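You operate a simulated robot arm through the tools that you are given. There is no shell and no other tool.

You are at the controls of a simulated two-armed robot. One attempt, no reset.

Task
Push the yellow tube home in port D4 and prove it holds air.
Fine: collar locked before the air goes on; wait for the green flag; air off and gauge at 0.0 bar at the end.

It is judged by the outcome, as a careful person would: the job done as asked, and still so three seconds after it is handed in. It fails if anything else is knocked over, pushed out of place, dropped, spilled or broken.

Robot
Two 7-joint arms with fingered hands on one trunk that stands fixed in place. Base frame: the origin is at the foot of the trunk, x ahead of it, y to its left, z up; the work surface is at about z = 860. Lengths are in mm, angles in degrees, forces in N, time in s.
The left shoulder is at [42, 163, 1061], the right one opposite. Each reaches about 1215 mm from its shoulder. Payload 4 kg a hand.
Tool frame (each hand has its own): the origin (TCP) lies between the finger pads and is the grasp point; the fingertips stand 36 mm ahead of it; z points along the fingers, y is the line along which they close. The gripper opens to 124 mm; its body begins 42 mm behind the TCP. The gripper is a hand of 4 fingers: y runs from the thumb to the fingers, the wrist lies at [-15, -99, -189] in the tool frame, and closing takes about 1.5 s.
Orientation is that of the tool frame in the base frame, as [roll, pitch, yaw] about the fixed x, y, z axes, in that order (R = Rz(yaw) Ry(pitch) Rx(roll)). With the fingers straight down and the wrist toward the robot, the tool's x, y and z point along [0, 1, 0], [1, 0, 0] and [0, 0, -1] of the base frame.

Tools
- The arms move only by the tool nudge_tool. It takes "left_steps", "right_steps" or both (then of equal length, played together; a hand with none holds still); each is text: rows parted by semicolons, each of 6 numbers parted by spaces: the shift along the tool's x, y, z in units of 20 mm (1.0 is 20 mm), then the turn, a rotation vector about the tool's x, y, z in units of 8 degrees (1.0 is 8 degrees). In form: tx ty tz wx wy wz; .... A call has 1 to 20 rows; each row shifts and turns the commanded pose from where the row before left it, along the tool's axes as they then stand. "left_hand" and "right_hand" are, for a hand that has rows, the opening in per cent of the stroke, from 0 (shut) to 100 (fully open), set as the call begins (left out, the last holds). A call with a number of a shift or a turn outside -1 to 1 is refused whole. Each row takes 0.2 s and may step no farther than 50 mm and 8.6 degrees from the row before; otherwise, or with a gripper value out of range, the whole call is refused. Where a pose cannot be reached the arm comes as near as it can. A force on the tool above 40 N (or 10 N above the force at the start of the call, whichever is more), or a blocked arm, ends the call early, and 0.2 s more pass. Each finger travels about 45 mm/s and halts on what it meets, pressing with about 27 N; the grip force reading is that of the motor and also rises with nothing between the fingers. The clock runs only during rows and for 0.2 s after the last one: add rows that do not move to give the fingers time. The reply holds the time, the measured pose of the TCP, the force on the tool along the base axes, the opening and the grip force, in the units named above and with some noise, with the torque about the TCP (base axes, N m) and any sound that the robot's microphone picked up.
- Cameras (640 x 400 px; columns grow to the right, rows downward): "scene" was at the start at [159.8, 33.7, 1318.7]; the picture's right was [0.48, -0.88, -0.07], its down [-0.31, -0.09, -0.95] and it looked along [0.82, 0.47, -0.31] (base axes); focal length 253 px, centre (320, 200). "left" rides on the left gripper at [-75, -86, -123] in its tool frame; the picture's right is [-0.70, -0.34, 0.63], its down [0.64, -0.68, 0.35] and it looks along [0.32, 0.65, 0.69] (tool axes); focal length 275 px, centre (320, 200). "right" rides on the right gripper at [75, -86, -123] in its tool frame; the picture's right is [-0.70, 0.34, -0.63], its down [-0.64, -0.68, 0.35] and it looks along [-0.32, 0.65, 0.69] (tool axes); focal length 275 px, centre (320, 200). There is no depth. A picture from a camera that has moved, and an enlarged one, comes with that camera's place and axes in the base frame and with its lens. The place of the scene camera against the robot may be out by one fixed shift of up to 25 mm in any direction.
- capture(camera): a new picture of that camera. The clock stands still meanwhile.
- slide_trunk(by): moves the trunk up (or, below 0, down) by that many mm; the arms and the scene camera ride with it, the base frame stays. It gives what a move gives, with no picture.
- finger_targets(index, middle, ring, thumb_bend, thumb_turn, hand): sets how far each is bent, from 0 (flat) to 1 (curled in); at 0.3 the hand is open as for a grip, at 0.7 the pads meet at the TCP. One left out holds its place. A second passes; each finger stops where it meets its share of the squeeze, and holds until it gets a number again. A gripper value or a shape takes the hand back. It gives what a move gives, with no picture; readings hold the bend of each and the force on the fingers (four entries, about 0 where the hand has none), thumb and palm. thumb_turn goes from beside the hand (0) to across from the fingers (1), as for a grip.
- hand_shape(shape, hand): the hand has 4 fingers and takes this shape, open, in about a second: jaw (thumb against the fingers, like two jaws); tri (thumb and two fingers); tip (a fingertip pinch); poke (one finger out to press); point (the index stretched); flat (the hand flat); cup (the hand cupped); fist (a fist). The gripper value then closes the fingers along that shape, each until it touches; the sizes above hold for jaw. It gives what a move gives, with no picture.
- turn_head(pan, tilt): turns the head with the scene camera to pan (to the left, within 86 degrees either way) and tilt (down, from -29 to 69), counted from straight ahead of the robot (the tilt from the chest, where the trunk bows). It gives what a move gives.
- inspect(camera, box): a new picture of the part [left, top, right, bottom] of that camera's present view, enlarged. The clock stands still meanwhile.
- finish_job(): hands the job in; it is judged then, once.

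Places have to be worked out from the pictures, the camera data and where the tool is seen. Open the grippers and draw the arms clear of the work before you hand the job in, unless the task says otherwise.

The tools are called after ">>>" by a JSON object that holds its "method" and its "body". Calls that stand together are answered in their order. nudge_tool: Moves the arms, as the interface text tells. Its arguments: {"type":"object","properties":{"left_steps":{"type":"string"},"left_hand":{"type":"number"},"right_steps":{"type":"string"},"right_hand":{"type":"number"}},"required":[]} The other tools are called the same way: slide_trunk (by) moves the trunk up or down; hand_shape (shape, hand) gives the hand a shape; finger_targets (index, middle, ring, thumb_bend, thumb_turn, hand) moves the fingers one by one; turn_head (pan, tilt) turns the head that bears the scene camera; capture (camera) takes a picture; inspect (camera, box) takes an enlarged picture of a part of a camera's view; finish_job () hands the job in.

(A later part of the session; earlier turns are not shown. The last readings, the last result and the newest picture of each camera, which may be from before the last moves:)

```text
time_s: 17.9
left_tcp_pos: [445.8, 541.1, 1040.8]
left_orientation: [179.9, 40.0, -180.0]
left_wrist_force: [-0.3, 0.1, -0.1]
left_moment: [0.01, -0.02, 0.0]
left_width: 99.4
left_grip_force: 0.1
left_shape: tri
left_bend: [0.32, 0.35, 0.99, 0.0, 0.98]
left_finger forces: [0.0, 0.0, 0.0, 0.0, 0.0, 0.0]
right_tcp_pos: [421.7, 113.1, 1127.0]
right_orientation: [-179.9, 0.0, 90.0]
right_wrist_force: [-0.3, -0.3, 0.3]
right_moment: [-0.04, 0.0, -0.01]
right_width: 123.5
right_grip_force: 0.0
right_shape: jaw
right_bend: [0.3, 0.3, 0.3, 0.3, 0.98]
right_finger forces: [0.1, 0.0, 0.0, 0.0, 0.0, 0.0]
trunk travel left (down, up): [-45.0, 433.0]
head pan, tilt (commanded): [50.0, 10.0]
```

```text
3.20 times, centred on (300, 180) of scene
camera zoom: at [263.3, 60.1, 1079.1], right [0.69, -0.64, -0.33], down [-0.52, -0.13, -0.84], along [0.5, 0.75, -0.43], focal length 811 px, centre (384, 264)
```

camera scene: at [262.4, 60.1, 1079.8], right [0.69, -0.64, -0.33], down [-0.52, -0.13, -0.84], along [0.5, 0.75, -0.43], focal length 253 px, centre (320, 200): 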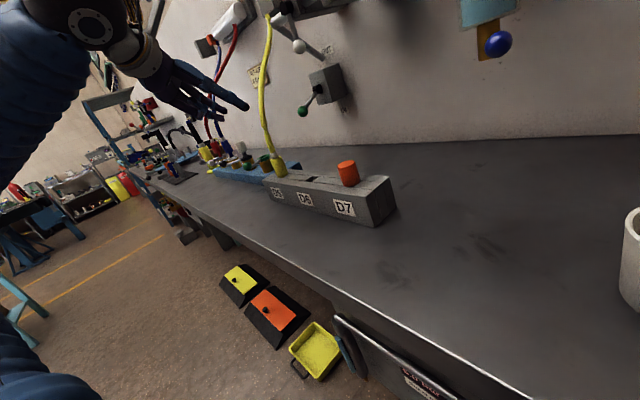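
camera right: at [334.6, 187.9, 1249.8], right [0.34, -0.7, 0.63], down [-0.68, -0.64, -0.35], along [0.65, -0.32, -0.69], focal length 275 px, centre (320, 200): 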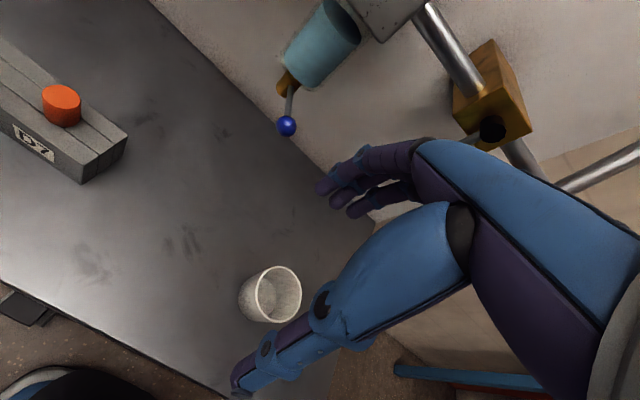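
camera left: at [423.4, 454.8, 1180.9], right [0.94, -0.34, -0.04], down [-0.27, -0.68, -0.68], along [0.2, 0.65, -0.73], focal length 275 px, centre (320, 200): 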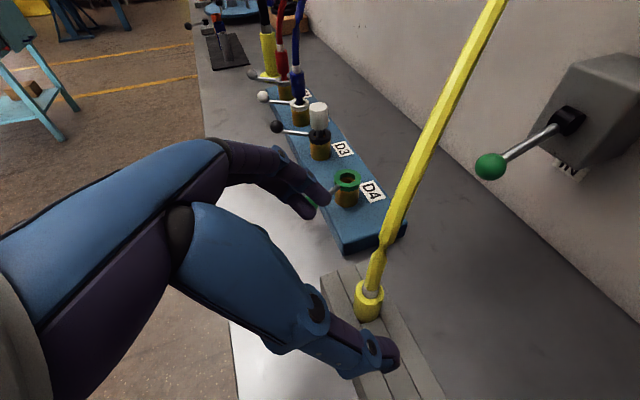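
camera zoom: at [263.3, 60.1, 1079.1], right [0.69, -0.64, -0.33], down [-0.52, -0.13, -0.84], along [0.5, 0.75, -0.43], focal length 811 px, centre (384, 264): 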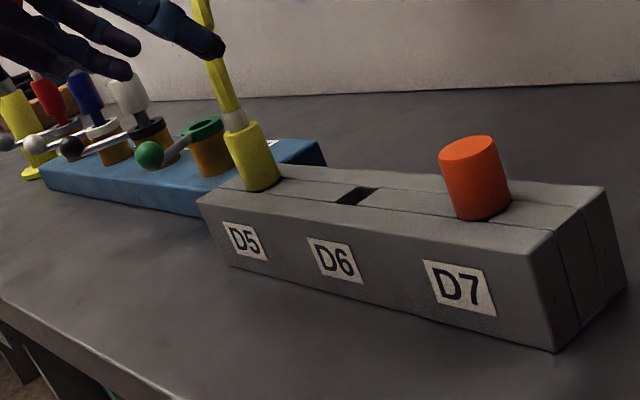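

The plug body measures about 27 mm across, from z≈900 (rack top) to 951, centred at (489, 540); the D4 collar top is at about (539, 701, 932). I narrow the tri opening and go 60 % of the way down to the plug, then check.

>>> {"method": "nudge_tool", "body": {"left_steps": "0.28 -0.01 0.745 0 0 0; 0.28 -0.01 0.745 0 0 0; 0.28 -0.01 0.745 0 0 0; 0.28 -0.01 0.745 0 0 0", "left_hand": 55}}

>>> {"method": "capture", "body": {"camera": "left"}}

>>> {"method": "inspect", "body": {"camera": "scene", "box": [180, 40, 340, 220]}}

```text
time_s: 18.9
left_tcp_pos: [467.1, 539.0, 979.1]
left_orientation: [-179.9, 40.0, -179.9]
left_wrist_force: [-0.4, -1.1, 0.1]
left_moment: [0.0, 0.0, -0.01]
left_width: 68.7
left_grip_force: 0.0
left_shape: tri
left_bend: [0.4, 0.43, 0.99, 0.54, 0.99]
left_finger forces: [0.1, 0.0, 0.0, 0.1, 0.1, 0.0]
right_tcp_pos: [422.3, 112.8, 1126.5]
right_orientation: [-179.9, 0.0, 90.0]
right_wrist_force: [-0.1, -0.5, -0.2]
right_moment: [0.02, 0.0, -0.04]
right_width: 123.7
right_grip_force: 0.1
right_shape: jaw
right_bend: [0.3, 0.3, 0.3, 0.3, 0.98]
right_finger forces: [0.0, 0.1, 0.0, 0.0, 0.0, 0.0]
trunk travel left (down, up): [-45.0, 433.0]
head pan, tilt (commanded): [50.0, 10.0]
```

```text
taken
camera left: at [445.4, 452.8, 1121.2], right [0.94, -0.34, -0.04], down [-0.27, -0.68, -0.68], along [0.2, 0.65, -0.73], focal length 275 px, centre (320, 200)
```

left: 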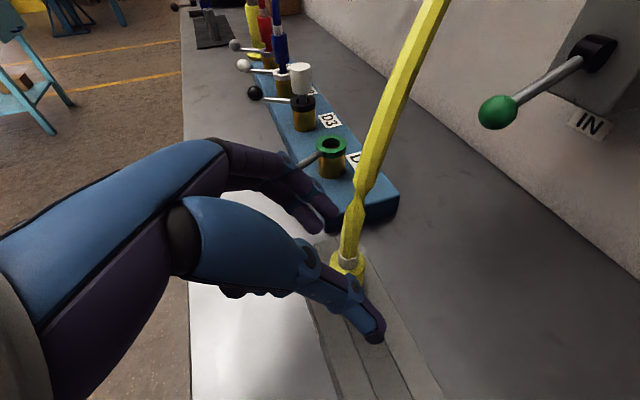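

```text
2.22 times, centred on (260, 130) of scene
camera zoom: at [263.4, 60.2, 1079.0], right [0.69, -0.64, -0.33], down [-0.52, -0.13, -0.84], along [0.5, 0.75, -0.43], focal length 563 px, centre (453, 356)
```

zoom: 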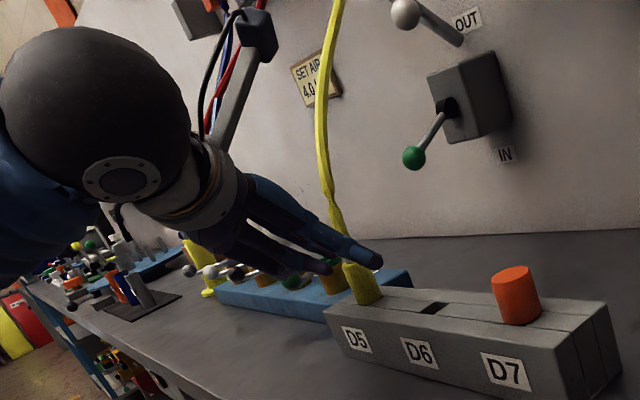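

The plug sits between thumb and fingers as intended. I go the rest of the way so the pads straddle the body, then check before closing.

>>> {"method": "nudge_tool", "body": {"left_steps": "0.226 0.017 0.637 0 0 0; 0.226 0.017 0.637 0 0 0; 0.226 0.017 0.637 0 0 0"}}

>>> {"method": "inspect", "body": {"camera": "left", "box": [200, 120, 460, 380]}}

>>> {"method": "inspect", "body": {"camera": "scene", "box": [220, 100, 340, 220]}}

```text
time_s: 19.7
left_tcp_pos: [478.4, 539.7, 946.5]
left_orientation: [179.7, 40.4, 179.9]
left_wrist_force: [-3.9, 3.0, 22.7]
left_moment: [0.94, -0.2, 0.18]
left_width: 69.5
left_grip_force: 0.1
left_shape: tri
left_bend: [0.4, 0.41, 0.99, 0.54, 0.99]
left_finger forces: [0.0, 22.5, 0.0, 0.0, 0.1, 0.0]
right_tcp_pos: [419.5, 111.7, 1128.8]
right_orientation: [179.9, -0.2, 89.9]
right_wrist_force: [-0.6, -0.2, -0.1]
right_moment: [0.01, -0.02, -0.01]
right_width: 123.6
right_grip_force: 0.1
right_shape: jaw
right_bend: [0.3, 0.3, 0.3, 0.3, 0.98]
right_finger forces: [0.0, 0.0, 0.0, 0.0, 0.0, 0.0]
trunk travel left (down, up): [-45.0, 433.0]
head pan, tilt (commanded): [50.0, 10.0]
```

```text
1.54 times, centred on (330, 250) of left
camera zoom: at [456.8, 453.4, 1086.8], right [0.94, -0.34, -0.03], down [-0.27, -0.68, -0.68], along [0.21, 0.65, -0.73], focal length 424 px, centre (305, 123)
```

zoom: 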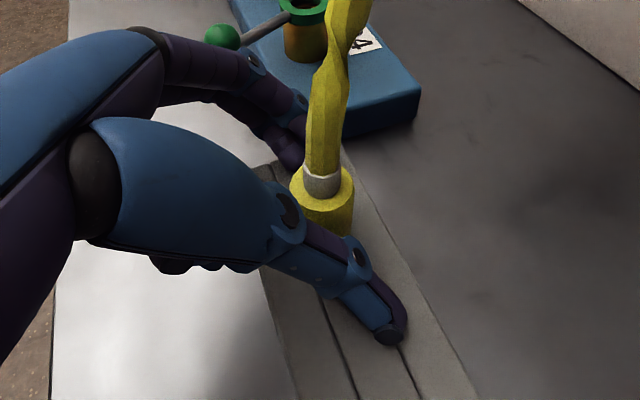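

```text
3.33 times, centred on (280, 160) of scene
camera zoom: at [261.4, 59.4, 1080.5], right [0.69, -0.64, -0.33], down [-0.52, -0.13, -0.84], along [0.5, 0.75, -0.43], focal length 844 px, centre (453, 333)
```

zoom: 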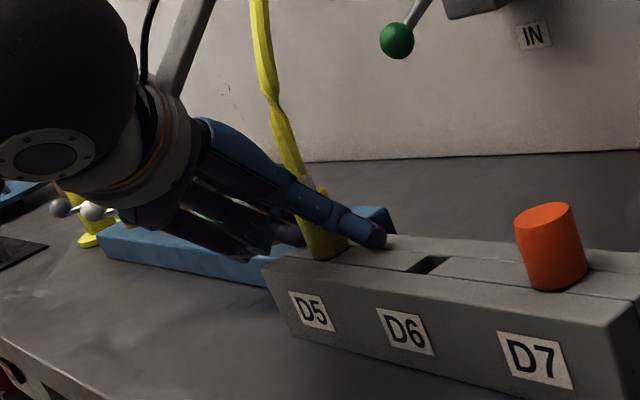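

The middle fingertip is resting on the rack top (22 N up). I back off, reduce the tilt to 28° so the fingertips are level, and re-place the pads a few mm above the rack.

>>> {"method": "nudge_tool", "body": {"left_steps": "-0.386 0 -0.46 0 0 0; 0 0 0 0 0.75 0; 0 0 0 0 0.75 0; -0.093 0.015 0.39 0 0 0"}}

>>> {"method": "inspect", "body": {"camera": "left", "box": [200, 120, 460, 380]}}

>>> {"method": "inspect", "body": {"camera": "scene", "box": [220, 100, 340, 220]}}

```text
time_s: 20.7
left_tcp_pos: [485.3, 540.8, 951.0]
left_orientation: [179.9, 28.2, -180.0]
left_wrist_force: [-3.8, 1.5, 12.2]
left_moment: [0.5, 0.07, 0.13]
left_width: 68.6
left_grip_force: 0.1
left_shape: tri
left_bend: [0.4, 0.43, 0.99, 0.54, 0.99]
left_finger forces: [0.0, 12.5, 0.1, 0.0, 0.0, 0.1]
right_tcp_pos: [421.4, 111.8, 1128.2]
right_orientation: [180.0, 0.0, 89.9]
right_wrist_force: [0.2, 0.7, -0.2]
right_moment: [0.01, 0.02, -0.03]
right_width: 123.7
right_grip_force: 0.0
right_shape: jaw
right_bend: [0.3, 0.3, 0.3, 0.3, 0.98]
right_finger forces: [0.0, 0.0, 0.0, 0.0, 0.0, 0.1]
trunk travel left (down, up): [-45.0, 433.0]
head pan, tilt (commanded): [50.0, 10.0]
```

```text
1.54 times, centred on (330, 250) of left
camera zoom: at [493.0, 454.9, 1092.8], right [0.91, -0.34, -0.23], down [-0.4, -0.68, -0.61], along [0.05, 0.65, -0.76], focal length 424 px, centre (305, 123)
```

zoom: 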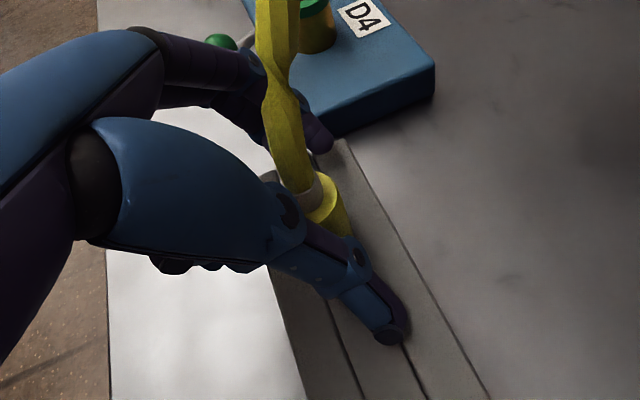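

```text
3.33 times, centred on (280, 160) of scene
camera zoom: at [262.2, 59.9, 1079.8], right [0.69, -0.64, -0.33], down [-0.52, -0.13, -0.84], along [0.5, 0.75, -0.43], focal length 844 px, centre (453, 333)
```

zoom: 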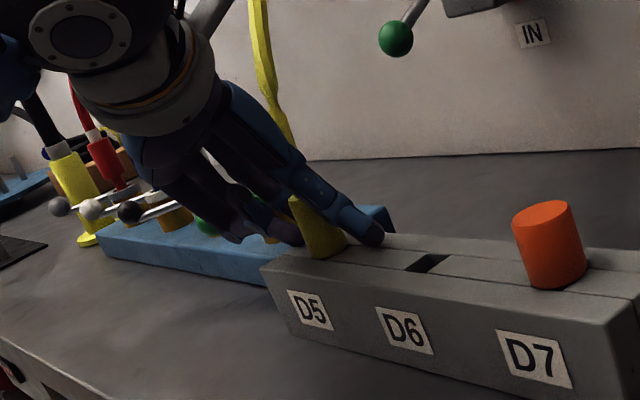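

Still lightly touching with the middle finger, so I raise another 8 mm and then close the tri grip on the plug.

>>> {"method": "nudge_tool", "body": {"left_steps": "-0.188 0 -0.353 0 0 0; 0 0 0 0 0 0"}}

>>> {"method": "nudge_tool", "body": {"left_steps": "0 0 0 0 0 0; 0 0 0 0 0 0; 0 0 0 0 0 0; 0 0 0 0 0 0; 0 0 0 0 0 0; 0 0 0 0 0 0; 0 0 0 0 0 0; 0 0 0 0 0 0", "left_hand": 0}}

>>> {"method": "inspect", "body": {"camera": "left", "box": [200, 120, 460, 380]}}

>>> {"method": "inspect", "body": {"camera": "scene", "box": [220, 100, 340, 220]}}

```text
time_s: 21.3
left_tcp_pos: [486.7, 540.6, 955.1]
left_orientation: [180.0, 27.9, -180.0]
left_wrist_force: [-0.3, -0.3, -0.6]
left_moment: [0.01, -0.03, 0.05]
left_width: 68.6
left_grip_force: 0.0
left_shape: tri
left_bend: [0.4, 0.44, 0.99, 0.54, 0.99]
left_finger forces: [0.1, 0.1, 0.0, 0.0, 0.1, 0.1]
right_tcp_pos: [422.0, 113.3, 1126.1]
right_orientation: [-179.9, -0.1, 90.1]
right_wrist_force: [-0.1, 1.5, -0.3]
right_moment: [0.01, 0.02, 0.01]
right_width: 123.6
right_grip_force: 0.0
right_shape: jaw
right_bend: [0.3, 0.3, 0.3, 0.3, 0.98]
right_finger forces: [0.0, 0.0, 0.1, 0.0, 0.0, 0.1]
trunk travel left (down, up): [-45.0, 433.0]
head pan, tilt (commanded): [50.0, 10.0]
```

```text
time_s: 23.1
left_tcp_pos: [485.3, 540.1, 957.0]
left_orientation: [-179.9, 27.9, -179.9]
left_wrist_force: [3.4, -7.4, -0.1]
left_moment: [0.2, 0.0, -0.13]
left_width: 18.5
left_grip_force: 27.1
left_shape: tri
left_bend: [0.7, 0.58, 1.0, 0.64, 1.0]
left_finger forces: [12.1, 13.3, 0.0, 0.1, 32.5, 0.0]
right_tcp_pos: [422.2, 112.5, 1127.0]
right_orientation: [-179.9, 0.0, 90.0]
right_wrist_force: [-0.2, -1.3, -0.3]
right_moment: [-0.03, -0.01, -0.01]
right_width: 123.5
right_grip_force: 0.1
right_shape: jaw
right_bend: [0.3, 0.3, 0.3, 0.3, 0.98]
right_finger forces: [0.0, 0.0, 0.0, 0.0, 0.0, 0.1]
trunk travel left (down, up): [-45.0, 433.0]
head pan, tilt (commanded): [50.0, 10.0]
```

```text
1.54 times, centred on (330, 250) of left
camera zoom: at [494.4, 453.8, 1099.0], right [0.91, -0.34, -0.23], down [-0.41, -0.68, -0.61], along [0.05, 0.65, -0.76], focal length 424 px, centre (305, 123)
```

zoom: 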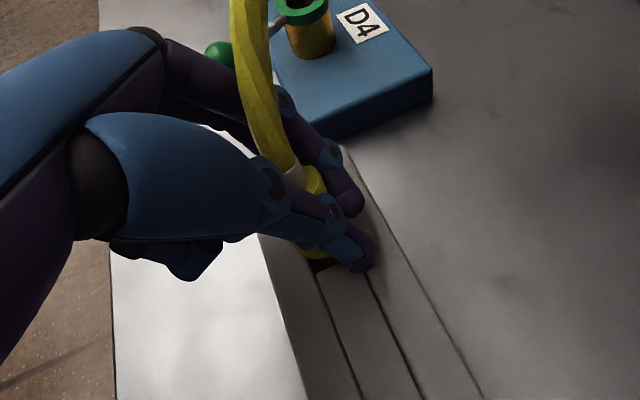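

```text
3.33 times, centred on (280, 160) of scene
camera zoom: at [263.5, 59.5, 1079.1], right [0.69, -0.64, -0.33], down [-0.52, -0.13, -0.84], along [0.5, 0.75, -0.43], focal length 844 px, centre (453, 333)
```

zoom: 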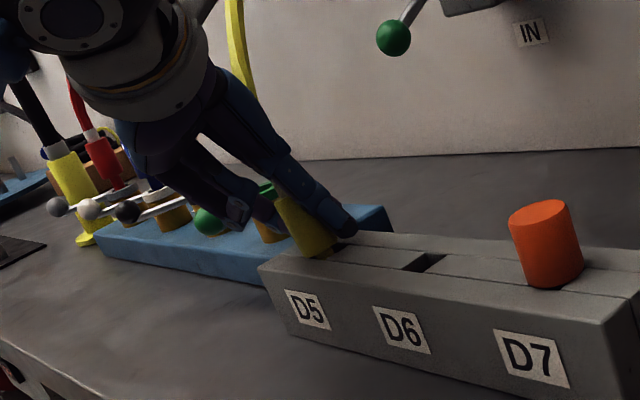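

The grip holds but the index has hooked ahead of the plug; I reopen a little, shift back about 4 mm, and close again for an even three-point hold.

>>> {"method": "nudge_tool", "body": {"left_steps": "0 0 0 0 0 0; 0 0 0 0 0 0; 0 0 0 0 0 0; 0 0 0 0 0 0; 0.1 0 0 0 0 0; 0.12 0 0 0 0 0", "left_hand": 50}}

>>> {"method": "nudge_tool", "body": {"left_steps": "0 0 0 0 0 0; 0 0 0 0 0 0; 0 0 0 0 0 0; 0 0 0 0 0 0; 0 0 0 0 0 0; 0 0 0 0 0 0; 0 0 0 0 0 0; 0 0 0 0 0 0", "left_hand": 0}}

>>> {"method": "inspect", "body": {"camera": "left", "box": [200, 120, 460, 380]}}

>>> {"method": "inspect", "body": {"camera": "scene", "box": [220, 100, 340, 220]}}

```text
time_s: 24.5
left_tcp_pos: [481.5, 540.7, 954.0]
left_orientation: [180.0, 28.1, 179.9]
left_wrist_force: [0.7, 0.5, 0.1]
left_moment: [0.0, -0.03, 0.0]
left_width: 61.8
left_grip_force: 0.0
left_shape: tri
left_bend: [0.42, 0.46, 0.99, 0.56, 1.0]
left_finger forces: [0.0, 0.0, 0.1, 0.1, 0.0, 0.0]
right_tcp_pos: [422.0, 113.8, 1127.0]
right_orientation: [-179.9, 0.1, 90.0]
right_wrist_force: [0.5, -0.7, 1.1]
right_moment: [-0.02, 0.02, 0.0]
right_width: 123.5
right_grip_force: 0.1
right_shape: jaw
right_bend: [0.3, 0.3, 0.3, 0.3, 0.98]
right_finger forces: [0.1, 0.2, 0.1, 0.1, 0.0, 0.0]
trunk travel left (down, up): [-45.0, 433.0]
head pan, tilt (commanded): [50.0, 10.0]
```

```text
time_s: 26.3
left_tcp_pos: [480.8, 540.5, 954.0]
left_orientation: [-180.0, 28.0, 180.0]
left_wrist_force: [0.4, -9.5, -0.1]
left_moment: [0.35, -0.11, 0.02]
left_width: 24.1
left_grip_force: 27.1
left_shape: tri
left_bend: [0.61, 0.57, 1.0, 0.64, 1.0]
left_finger forces: [10.5, 13.3, 0.0, 0.0, 34.2, 0.0]
right_tcp_pos: [421.5, 111.3, 1127.5]
right_orientation: [-179.9, 0.0, 90.0]
right_wrist_force: [0.8, 0.9, -0.1]
right_moment: [-0.02, -0.01, -0.01]
right_width: 123.7
right_grip_force: 0.1
right_shape: jaw
right_bend: [0.3, 0.3, 0.3, 0.3, 0.98]
right_finger forces: [0.0, 0.0, 0.0, 0.0, 0.0, 0.0]
trunk travel left (down, up): [-45.0, 433.0]
head pan, tilt (commanded): [50.0, 10.0]
```

```text
1.54 times, centred on (330, 250) of left
camera zoom: at [490.0, 453.5, 1097.0], right [0.91, -0.34, -0.23], down [-0.41, -0.68, -0.61], along [0.05, 0.65, -0.76], focal length 424 px, centre (305, 123)
```

zoom: 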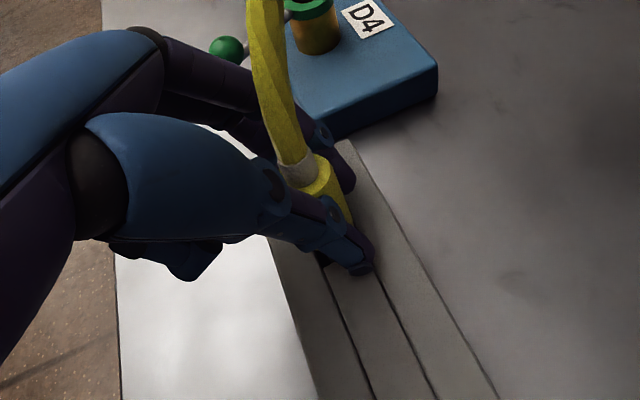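

```text
3.33 times, centred on (280, 160) of scene
camera zoom: at [263.3, 59.5, 1079.1], right [0.69, -0.64, -0.33], down [-0.52, -0.13, -0.84], along [0.5, 0.75, -0.43], focal length 844 px, centre (453, 333)
```

zoom: 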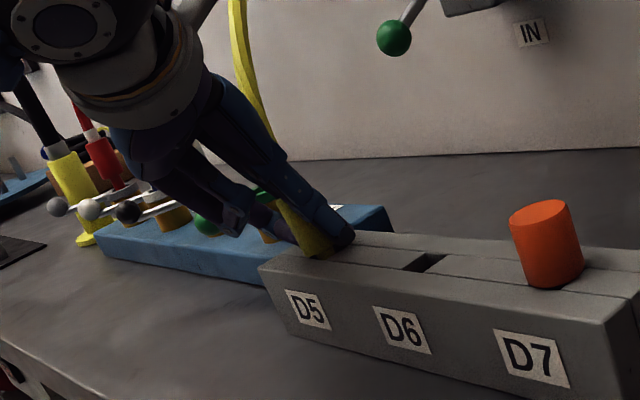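

Both fingers now bear evenly. I lift straight up 30 mm to see whether the plug comes out cleanly.

>>> {"method": "nudge_tool", "body": {"left_steps": "-0.235 0 -0.442 0 0 0; -0.235 0 -0.442 0 0 0; -0.235 0 -0.442 0 0 0"}}

>>> {"method": "inspect", "body": {"camera": "left", "box": [200, 120, 460, 380]}}

>>> {"method": "inspect", "body": {"camera": "scene", "box": [220, 100, 340, 220]}}

```text
time_s: 27.1
left_tcp_pos: [480.6, 542.1, 984.1]
left_orientation: [-180.0, 28.1, 180.0]
left_wrist_force: [1.0, 4.2, -3.0]
left_moment: [0.45, -0.12, 0.05]
left_width: 18.6
left_grip_force: 26.7
left_shape: tri
left_bend: [0.61, 0.56, 1.0, 0.66, 1.0]
left_finger forces: [13.9, 17.3, 0.0, 0.0, 26.8, 0.1]
right_tcp_pos: [421.2, 114.2, 1127.0]
right_orientation: [-179.9, -0.1, 90.0]
right_wrist_force: [-1.0, 0.3, 0.7]
right_moment: [0.01, 0.03, 0.02]
right_width: 123.8
right_grip_force: 0.0
right_shape: jaw
right_bend: [0.3, 0.3, 0.3, 0.3, 0.98]
right_finger forces: [0.1, 0.0, 0.1, 0.0, 0.1, 0.1]
trunk travel left (down, up): [-45.0, 433.0]
head pan, tilt (commanded): [50.0, 10.0]
```

```text
1.54 times, centred on (330, 250) of left
camera zoom: at [489.6, 455.2, 1126.2], right [0.91, -0.34, -0.23], down [-0.41, -0.68, -0.61], along [0.05, 0.65, -0.76], focal length 424 px, centre (305, 123)
```

zoom: 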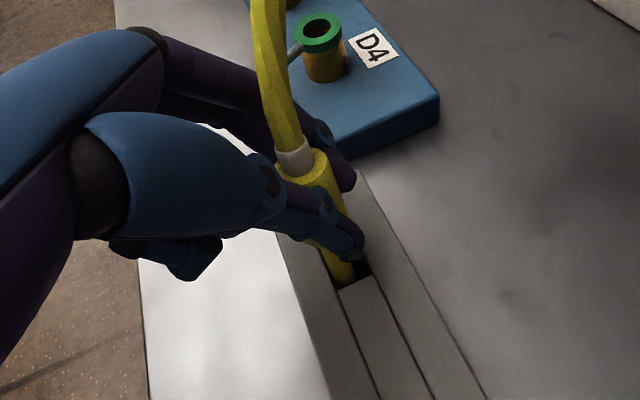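

```text
3.33 times, centred on (280, 160) of scene
camera zoom: at [263.4, 60.7, 1079.1], right [0.69, -0.64, -0.33], down [-0.52, -0.13, -0.84], along [0.5, 0.75, -0.43], focal length 844 px, centre (453, 333)
```

zoom: 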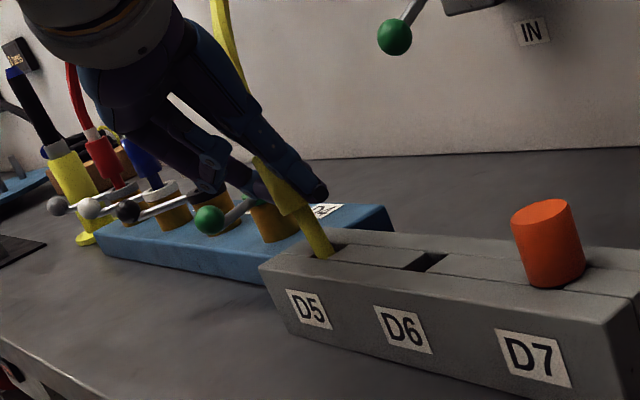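

The plug is coming out, with a narrower nose still in the slot. I continue lifting another 90 mm.

>>> {"method": "nudge_tool", "body": {"left_steps": "-0.352 0 -0.662 0 0 0; -0.352 0 -0.662 0 0 0; -0.352 0 -0.662 0 0 0; -0.352 0 -0.662 0 0 0; -0.352 0 -0.662 0 0 0; -0.352 0 -0.662 0 0 0"}}

>>> {"method": "capture", "body": {"camera": "left"}}

>>> {"method": "capture", "body": {"camera": "scene"}}

```text
time_s: 28.5
left_tcp_pos: [482.1, 540.5, 1074.9]
left_orientation: [180.0, 28.1, -180.0]
left_wrist_force: [-0.5, -0.5, -0.2]
left_moment: [-0.01, -0.04, 0.01]
left_width: 17.9
left_grip_force: 26.9
left_shape: tri
left_bend: [0.62, 0.58, 1.0, 0.66, 1.0]
left_finger forces: [13.4, 13.8, 0.1, 0.0, 25.8, 0.1]
right_tcp_pos: [421.3, 112.0, 1126.9]
right_orientation: [-180.0, 0.0, 90.0]
right_wrist_force: [-0.1, 0.0, 0.2]
right_moment: [0.01, 0.0, 0.02]
right_width: 123.6
right_grip_force: 0.1
right_shape: jaw
right_bend: [0.3, 0.3, 0.3, 0.3, 0.98]
right_finger forces: [0.0, 0.0, 0.0, 0.0, 0.0, 0.0]
trunk travel left (down, up): [-45.0, 433.0]
head pan, tilt (commanded): [50.0, 10.0]
```

```text
taken
camera left: at [490.6, 454.4, 1217.5], right [0.91, -0.34, -0.23], down [-0.41, -0.68, -0.61], along [0.05, 0.65, -0.76], focal length 275 px, centre (320, 200)
```

left: 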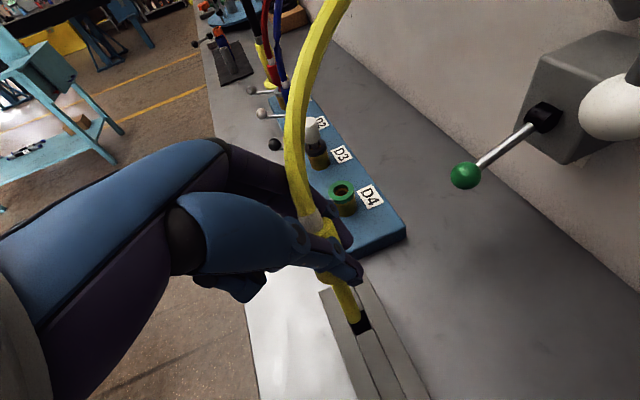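

```text
taken
camera scene: at [263.1, 60.0, 1079.2], right [0.69, -0.64, -0.33], down [-0.52, -0.13, -0.84], along [0.5, 0.75, -0.43], focal length 253 px, centre (320, 200)
```

scene: 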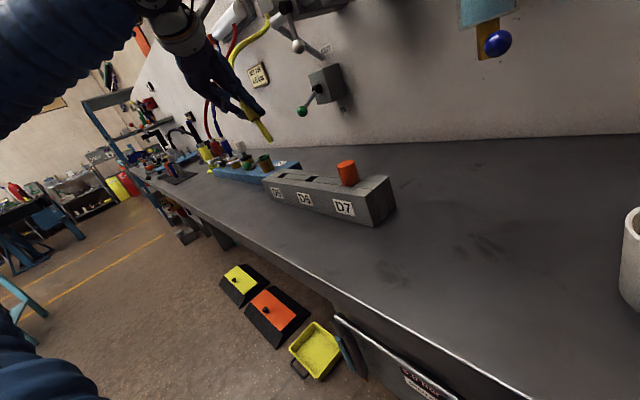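

The plug is free. I zoom from both cameras to find the plug's tilt and where its nose tip is.

>>> {"method": "inspect", "body": {"camera": "left", "box": [260, 190, 420, 350]}}

>>> {"method": "inspect", "body": {"camera": "scene", "box": [190, 50, 310, 170]}}

```text
2.50 times, centred on (340, 270) of left
camera zoom: at [490.6, 454.4, 1217.5], right [0.91, -0.34, -0.23], down [-0.41, -0.68, -0.61], along [0.05, 0.65, -0.76], focal length 688 px, centre (270, 25)
```

zoom: 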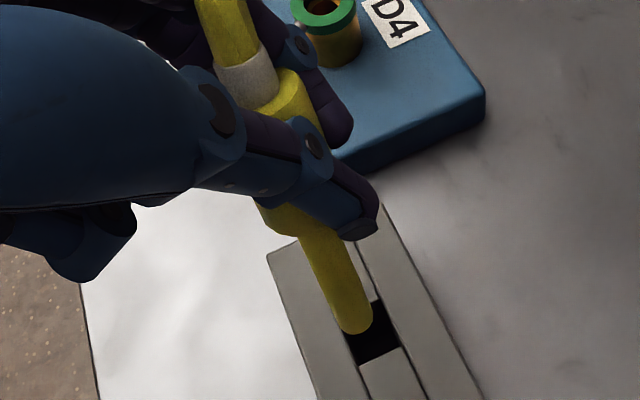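

```text
3.33 times, centred on (250, 110) of scene
camera zoom: at [263.1, 60.0, 1079.2], right [0.69, -0.64, -0.33], down [-0.52, -0.13, -0.84], along [0.5, 0.75, -0.43], focal length 844 px, centre (553, 500)
```

zoom: 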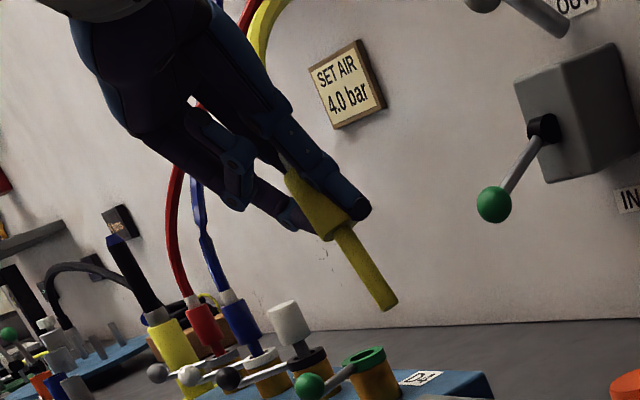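

Triangulating both ends, the plug leans about 23° in the grip (nose toward −y). I rotate the hand +23° about base x so the plug hangs vertical, then re-measure.

>>> {"method": "nudge_tool", "body": {"left_steps": "0 0 0 -0.846 0 0.449; 0 0 0 -0.846 0 0.449; 0 0 0 -0.846 0 0.449"}}

>>> {"method": "inspect", "body": {"camera": "left", "box": [260, 190, 420, 350]}}

>>> {"method": "inspect", "body": {"camera": "scene", "box": [190, 50, 310, 170]}}

```text
time_s: 29.3
left_tcp_pos: [482.4, 540.7, 1074.6]
left_orientation: [154.3, 25.6, 168.3]
left_wrist_force: [0.1, -0.5, -1.4]
left_moment: [0.03, 0.03, 0.02]
left_width: 17.6
left_grip_force: 27.0
left_shape: tri
left_bend: [0.62, 0.58, 1.0, 0.66, 1.0]
left_finger forces: [13.0, 13.8, 0.0, 0.1, 25.7, 0.0]
right_tcp_pos: [421.6, 111.7, 1126.8]
right_orientation: [-179.9, 0.0, 90.1]
right_wrist_force: [-0.3, 0.4, 0.7]
right_moment: [0.03, 0.03, 0.03]
right_width: 123.6
right_grip_force: 0.0
right_shape: jaw
right_bend: [0.3, 0.3, 0.3, 0.3, 0.98]
right_finger forces: [0.0, 0.1, 0.0, 0.0, 0.0, 0.0]
trunk travel left (down, up): [-45.0, 433.0]
head pan, tilt (commanded): [50.0, 10.0]
```

```text
2.50 times, centred on (340, 270) of left
camera zoom: at [490.3, 405.2, 1172.1], right [0.91, -0.22, -0.35], down [-0.41, -0.39, -0.83], along [0.05, 0.9, -0.44], focal length 688 px, centre (270, 25)
```

zoom: 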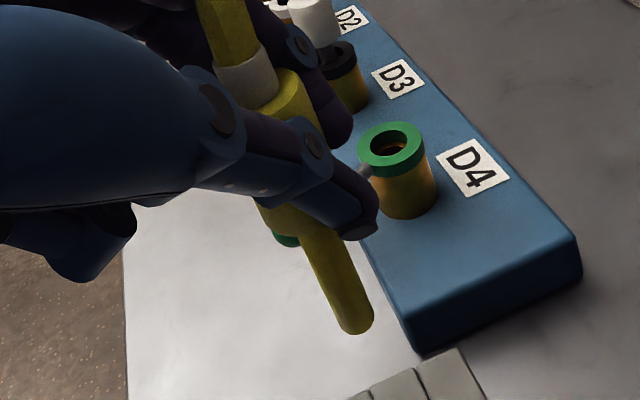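

```text
3.33 times, centred on (250, 110) of scene
camera zoom: at [263.3, 59.9, 1079.1], right [0.69, -0.64, -0.33], down [-0.52, -0.13, -0.84], along [0.5, 0.75, -0.43], focal length 844 px, centre (553, 500)
```

zoom: 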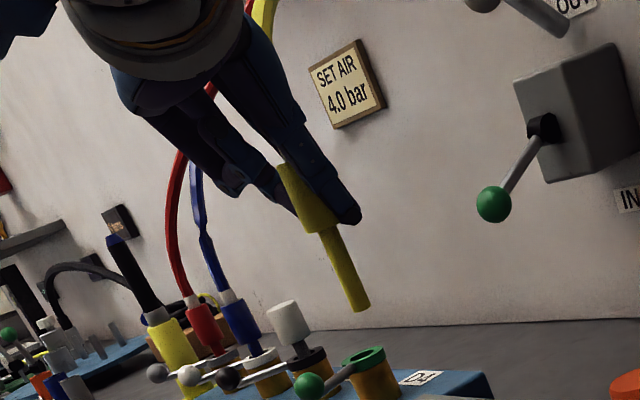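

>>> {"method": "inspect", "body": {"camera": "scene", "box": [255, 95, 315, 155]}}

>>> {"method": "inspect", "body": {"camera": "scene", "box": [230, 120, 310, 170]}}

```text
6.67 times, centred on (285, 125) of scene
camera zoom: at [263.3, 59.9, 1079.1], right [0.69, -0.64, -0.33], down [-0.52, -0.13, -0.84], along [0.5, 0.75, -0.43], focal length 1689 px, centre (553, 700)
```

zoom: 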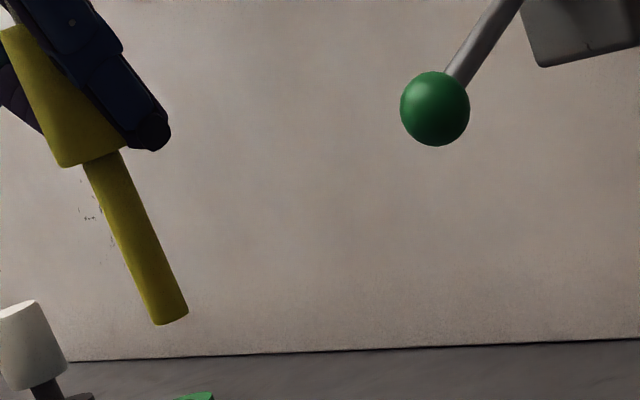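

```text
8.00 times, centred on (270, 145) of scene
camera zoom: at [263.3, 59.9, 1079.1], right [0.69, -0.64, -0.33], down [-0.52, -0.13, -0.84], along [0.5, 0.75, -0.43], focal length 2027 px, centre (720, 640)
```

zoom: 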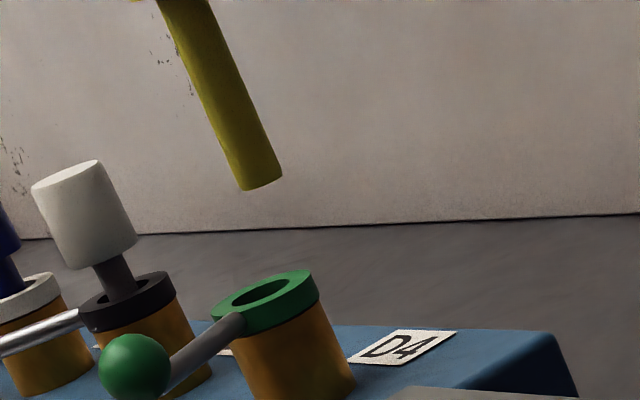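

>>> {"method": "inspect", "body": {"camera": "left", "box": [330, 190, 400, 260]}}

>>> {"method": "inspect", "body": {"camera": "scene", "box": [260, 150, 400, 230]}}

>>> {"method": "inspect", "body": {"camera": "left", "box": [310, 250, 370, 330]}}

```text
5.71 times, centred on (365, 225) of left
camera zoom: at [490.3, 405.2, 1172.1], right [0.91, -0.22, -0.35], down [-0.41, -0.39, -0.83], along [0.05, 0.9, -0.44], focal length 1573 px, centre (63, 57)
```

zoom: 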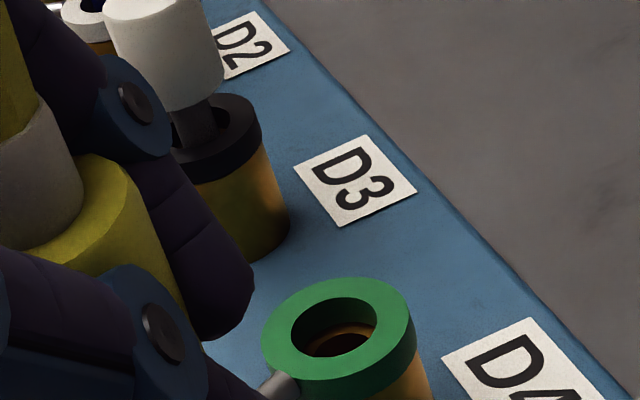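

```text
4.57 times, centred on (330, 190) of scene
camera zoom: at [263.3, 59.9, 1079.1], right [0.69, -0.64, -0.33], down [-0.52, -0.13, -0.84], along [0.5, 0.75, -0.43], focal length 1158 px, centre (274, 246)
```

zoom: 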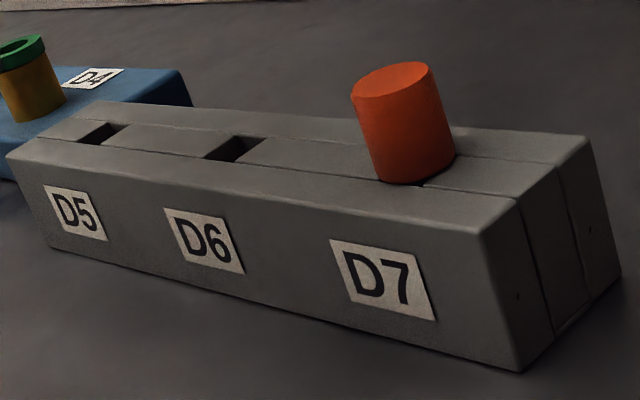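

```text
5.00 times, centred on (340, 290) of left
camera zoom: at [490.3, 405.2, 1172.1], right [0.91, -0.22, -0.35], down [-0.41, -0.39, -0.83], along [0.05, 0.9, -0.44], focal length 1376 px, centre (220, -250)
```

zoom: 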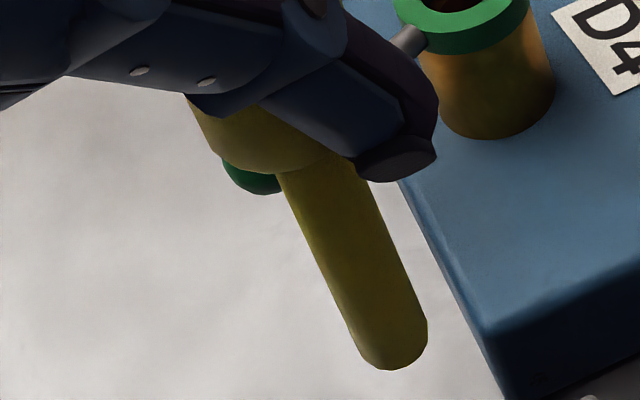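

The nose is about 50 mm long and 11 mm thick, its tip near (486, 553, 992), and now close to vertical. I carry it over to D4 at this height, then come down 30 mm to compare nose and bore in the left camera.

>>> {"method": "nudge_tool", "body": {"left_steps": "-0.126 0.851 0.476 0 0 0; -0.126 0.851 0.476 0 0 0; -0.126 0.851 0.476 0 0 0; -0.126 0.851 0.476 0 0 0; -0.126 0.851 0.476 0 0 0; -0.126 0.851 0.476 0 0 0; -0.126 0.851 0.476 0 0 0; -0.126 0.851 0.476 0 0 0; 0.324 -0.293 0.61 0 0 0; 0 0 0 0 0 0"}}

>>> {"method": "capture", "body": {"camera": "left"}}

>>> {"method": "capture", "body": {"camera": "scene"}}

```text
time_s: 31.5
left_tcp_pos: [533.7, 687.4, 1057.7]
left_orientation: [154.3, 25.6, 168.3]
left_wrist_force: [0.2, -0.3, -0.3]
left_moment: [-0.03, -0.02, -0.01]
left_width: 17.4
left_grip_force: 26.7
left_shape: tri
left_bend: [0.72, 0.58, 1.0, 0.76, 1.0]
left_finger forces: [13.2, 14.8, 0.1, 0.0, 25.1, 0.0]
right_tcp_pos: [421.7, 112.7, 1127.0]
right_orientation: [180.0, -0.1, 90.1]
right_wrist_force: [0.3, 0.0, 0.3]
right_moment: [0.02, -0.03, 0.01]
right_width: 123.7
right_grip_force: 0.0
right_shape: jaw
right_bend: [0.3, 0.3, 0.3, 0.3, 0.98]
right_finger forces: [0.0, 0.0, 0.0, 0.0, 0.0, 0.0]
trunk travel left (down, up): [-45.0, 433.0]
head pan, tilt (commanded): [50.0, 10.0]
```

```text
taken
camera left: at [542.7, 551.5, 1156.4], right [0.91, -0.22, -0.34], down [-0.41, -0.39, -0.83], along [0.05, 0.89, -0.44], focal length 275 px, centre (320, 200)
```

left: 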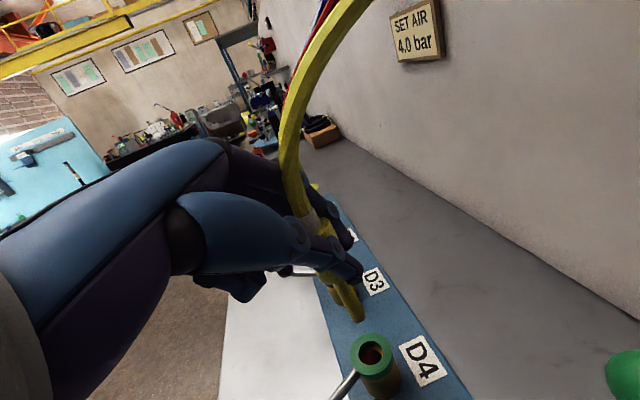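

```text
taken
camera scene: at [263.1, 60.1, 1079.3], right [0.69, -0.64, -0.33], down [-0.52, -0.13, -0.84], along [0.5, 0.75, -0.43], focal length 253 px, centre (320, 200)
```

scene: 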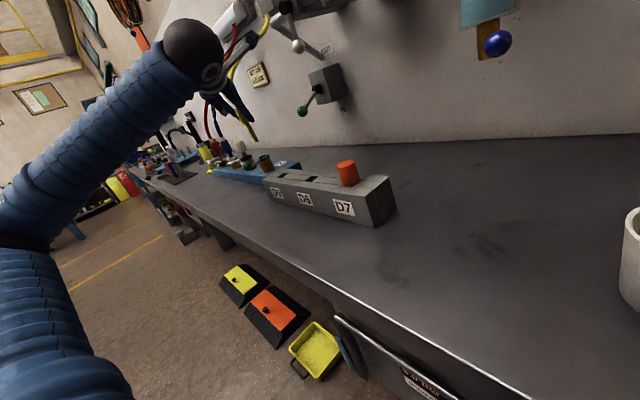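

The finger bends changed slightly during the carry, so I zoom in to see whether the plug shifted in the grip.

>>> {"method": "inspect", "body": {"camera": "left", "box": [270, 190, 430, 400]}}

>>> {"method": "inspect", "body": {"camera": "scene", "box": [200, 70, 300, 190]}}

```text
1.90 times, centred on (350, 295) of left
camera zoom: at [542.7, 551.5, 1156.4], right [0.91, -0.22, -0.34], down [-0.41, -0.39, -0.83], along [0.05, 0.89, -0.44], focal length 524 px, centre (263, 19)
```

zoom: 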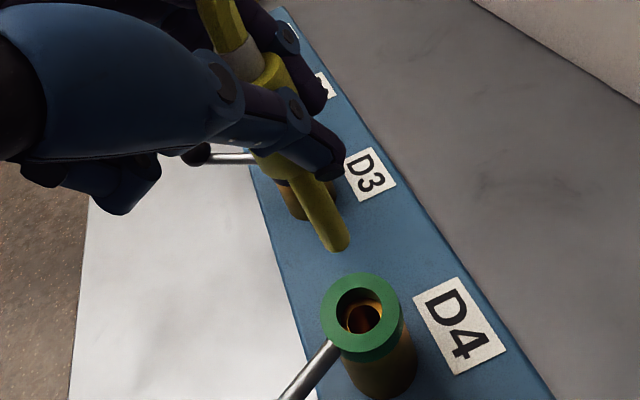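

```text
3.33 times, centred on (250, 130) of scene
camera zoom: at [263.1, 60.1, 1079.3], right [0.69, -0.64, -0.33], down [-0.52, -0.13, -0.84], along [0.5, 0.75, -0.43], focal length 844 px, centre (553, 433)
```

zoom: 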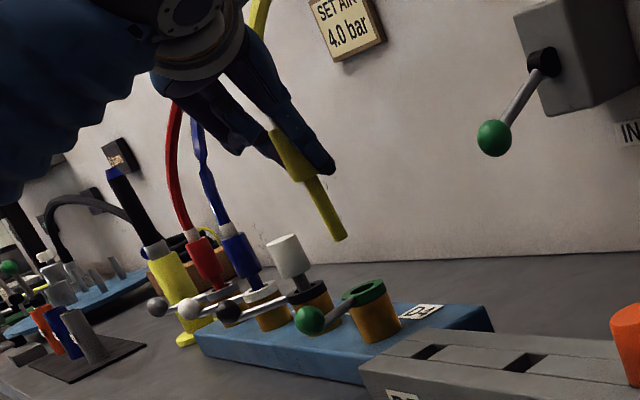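

The tip is now about (543, 700, 974) with the nose leaning ~3° toward +x. I correct that tilt and descend to about 13 mm above the collar for a close check.

>>> {"method": "nudge_tool", "body": {"left_steps": "0 0 0 0.069 0.345 0.129; 0.24 -0.31 0.55 0 0 0; 0.24 -0.31 0.55 0 0 0; 0 0 0 0 0 0"}}

>>> {"method": "inspect", "body": {"camera": "left", "box": [290, 230, 410, 400]}}

>>> {"method": "inspect", "body": {"camera": "scene", "box": [230, 90, 310, 190]}}

```text
time_s: 32.5
left_tcp_pos: [536.1, 686.1, 1031.6]
left_orientation: [154.9, 22.7, 168.5]
left_wrist_force: [-0.1, -0.2, 0.8]
left_moment: [-0.01, -0.03, 0.01]
left_width: 17.1
left_grip_force: 27.2
left_shape: tri
left_bend: [0.72, 0.58, 1.0, 0.76, 1.0]
left_finger forces: [13.0, 14.8, 0.0, 0.1, 25.1, 0.0]
right_tcp_pos: [421.7, 114.3, 1126.8]
right_orientation: [180.0, 0.0, 90.1]
right_wrist_force: [-0.5, -0.4, 0.0]
right_moment: [0.0, -0.01, 0.0]
right_width: 123.9
right_grip_force: 0.0
right_shape: jaw
right_bend: [0.3, 0.3, 0.3, 0.3, 0.98]
right_finger forces: [0.0, 0.1, 0.0, 0.0, 0.0, 0.0]
trunk travel left (down, up): [-45.0, 433.0]
head pan, tilt (commanded): [50.0, 10.0]
```

```text
2.35 times, centred on (350, 315) of left
camera zoom: at [549.2, 550.7, 1128.7], right [0.89, -0.22, -0.39], down [-0.45, -0.39, -0.8], along [0.02, 0.89, -0.45], focal length 648 px, centre (249, -71)
```

zoom: 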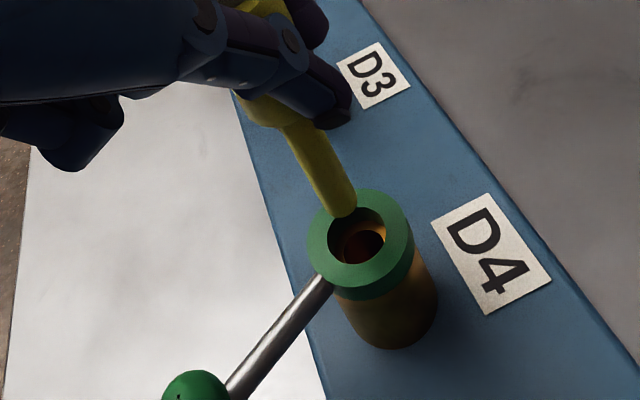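

```text
4.00 times, centred on (270, 140) of scene
camera zoom: at [263.2, 60.1, 1079.2], right [0.69, -0.64, -0.33], down [-0.52, -0.13, -0.84], along [0.5, 0.75, -0.43], focal length 1013 px, centre (520, 440)
```

zoom: 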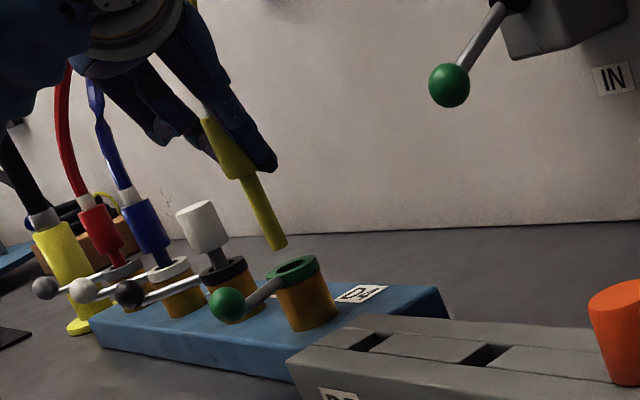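

>>> {"method": "inspect", "body": {"camera": "scene", "box": [250, 105, 300, 180]}}

>>> {"method": "inspect", "body": {"camera": "left", "box": [320, 250, 400, 350]}}

```text
5.33 times, centred on (275, 142) of scene
camera zoom: at [263.2, 60.1, 1079.2], right [0.69, -0.64, -0.33], down [-0.52, -0.13, -0.84], along [0.5, 0.75, -0.43], focal length 1351 px, centre (560, 507)
```

zoom: 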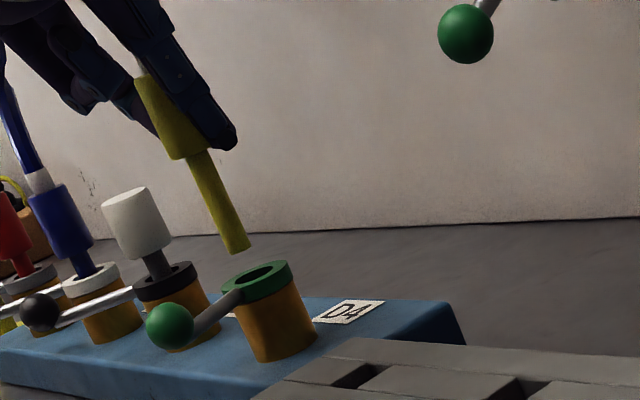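

```text
4.00 times, centred on (360, 300) of left
camera zoom: at [549.2, 550.7, 1128.7], right [0.89, -0.22, -0.39], down [-0.45, -0.39, -0.8], along [0.02, 0.89, -0.45], focal length 1101 px, centre (160, -200)
```

zoom: 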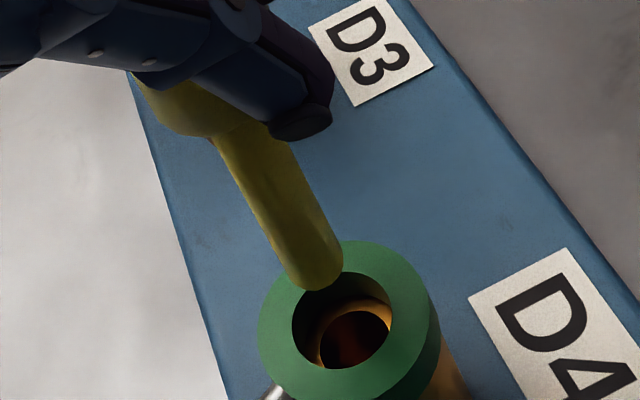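

The nose looks vertical and its tip is within ~2 mm of the bore axis (bore at about (540, 698)). I apply the small correction and lower 20 mm slowly, watching the forces.

>>> {"method": "nudge_tool", "body": {"left_steps": "0.107 -0.145 0.281 0 0 0; 0.107 -0.145 0.281 0 0 0; 0.107 -0.145 0.281 0 0 0; 0 0 0 0 0 0"}}

>>> {"method": "inspect", "body": {"camera": "left", "box": [320, 250, 400, 350]}}

>>> {"method": "inspect", "body": {"camera": "scene", "box": [250, 105, 300, 180]}}

```text
time_s: 33.5
left_tcp_pos: [536.6, 685.1, 1010.8]
left_orientation: [154.9, 22.7, 168.6]
left_wrist_force: [-0.4, 0.1, -0.3]
left_moment: [-0.01, 0.01, -0.02]
left_width: 17.2
left_grip_force: 26.7
left_shape: tri
left_bend: [0.72, 0.58, 1.0, 0.76, 1.0]
left_finger forces: [12.9, 14.8, 0.0, 0.1, 25.1, 0.1]
right_tcp_pos: [422.0, 112.3, 1126.0]
right_orientation: [-179.9, 0.0, 90.0]
right_wrist_force: [-0.5, -0.7, -0.1]
right_moment: [-0.03, 0.02, 0.0]
right_width: 123.7
right_grip_force: 0.0
right_shape: jaw
right_bend: [0.3, 0.3, 0.3, 0.3, 0.98]
right_finger forces: [0.0, 0.0, 0.1, 0.1, 0.0, 0.0]
trunk travel left (down, up): [-45.0, 433.0]
head pan, tilt (commanded): [50.0, 10.0]
```

```text
4.00 times, centred on (360, 300) of left
camera zoom: at [550.3, 548.9, 1108.3], right [0.89, -0.22, -0.39], down [-0.45, -0.39, -0.8], along [0.02, 0.89, -0.45], focal length 1101 px, centre (160, -200)
```

zoom: 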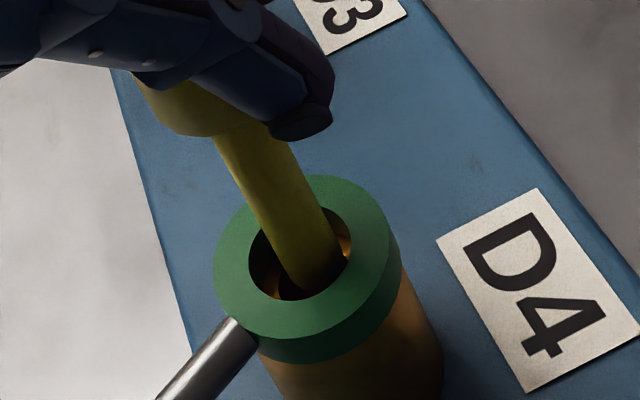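

```text
5.33 times, centred on (275, 142) of scene
camera zoom: at [263.3, 60.2, 1079.1], right [0.69, -0.64, -0.33], down [-0.52, -0.13, -0.84], along [0.5, 0.75, -0.43], focal length 1351 px, centre (560, 507)
```

zoom: 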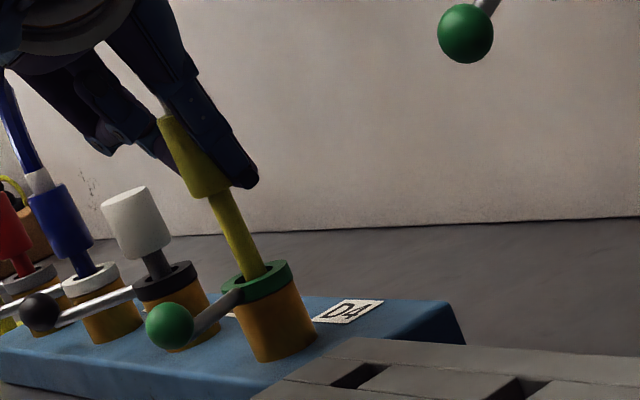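

The nose has entered the collar opening centrally with no force. I go down another 15 mm in small rows.

>>> {"method": "nudge_tool", "body": {"left_steps": "0.096 -0.098 0.209 0 0 0; 0.096 -0.098 0.209 0 0 0; 0.096 -0.098 0.209 0 0 0; 0 0 0 0 0 0"}}

>>> {"method": "inspect", "body": {"camera": "left", "box": [320, 250, 400, 350]}}

>>> {"method": "inspect", "body": {"camera": "scene", "box": [250, 105, 300, 180]}}

```text
time_s: 34.4
left_tcp_pos: [534.6, 683.0, 1005.8]
left_orientation: [154.3, 23.5, 168.5]
left_wrist_force: [0.2, -1.6, 29.7]
left_moment: [0.53, -0.24, -0.03]
left_width: 16.8
left_grip_force: 27.3
left_shape: tri
left_bend: [0.73, 0.56, 1.0, 0.77, 1.0]
left_finger forces: [17.5, 15.5, 0.0, 0.0, 29.9, 0.0]
right_tcp_pos: [421.6, 112.4, 1127.3]
right_orientation: [-179.9, -0.1, 90.0]
right_wrist_force: [1.2, 0.0, 0.3]
right_moment: [0.0, -0.01, -0.02]
right_width: 123.7
right_grip_force: 0.1
right_shape: jaw
right_bend: [0.3, 0.3, 0.3, 0.3, 0.98]
right_finger forces: [0.0, 0.0, 0.1, 0.0, 0.2, 0.0]
trunk travel left (down, up): [-45.0, 433.0]
head pan, tilt (commanded): [50.0, 10.0]
stopped in row 4 (left hand): the force on the tool passed its limit at 41 N (the readings are from after the stop); the commanded pose is now the measured one
```

```text
4.00 times, centred on (360, 300) of left
camera zoom: at [546.9, 548.4, 1101.5], right [0.9, -0.21, -0.38], down [-0.43, -0.39, -0.81], along [0.03, 0.9, -0.44], focal length 1101 px, centre (160, -200)
```

zoom: 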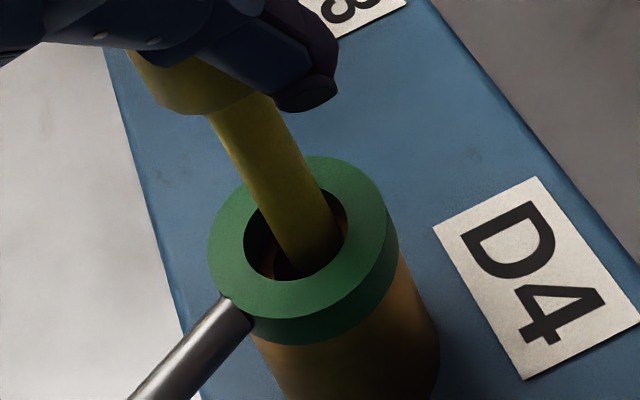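

```text
5.33 times, centred on (275, 142) of scene
camera zoom: at [262.6, 59.0, 1079.4], right [0.69, -0.64, -0.33], down [-0.52, -0.13, -0.84], along [0.5, 0.75, -0.43], focal length 1351 px, centre (560, 507)
```

zoom: 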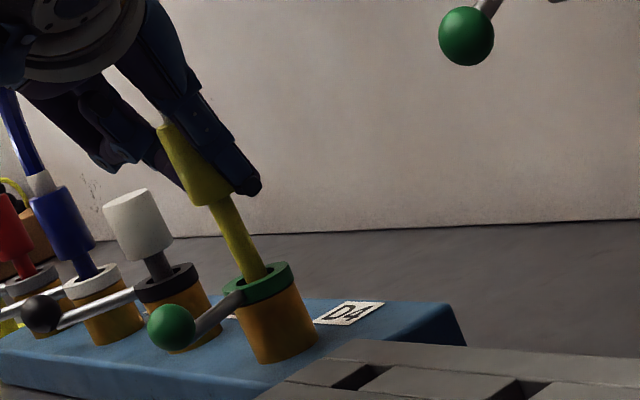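

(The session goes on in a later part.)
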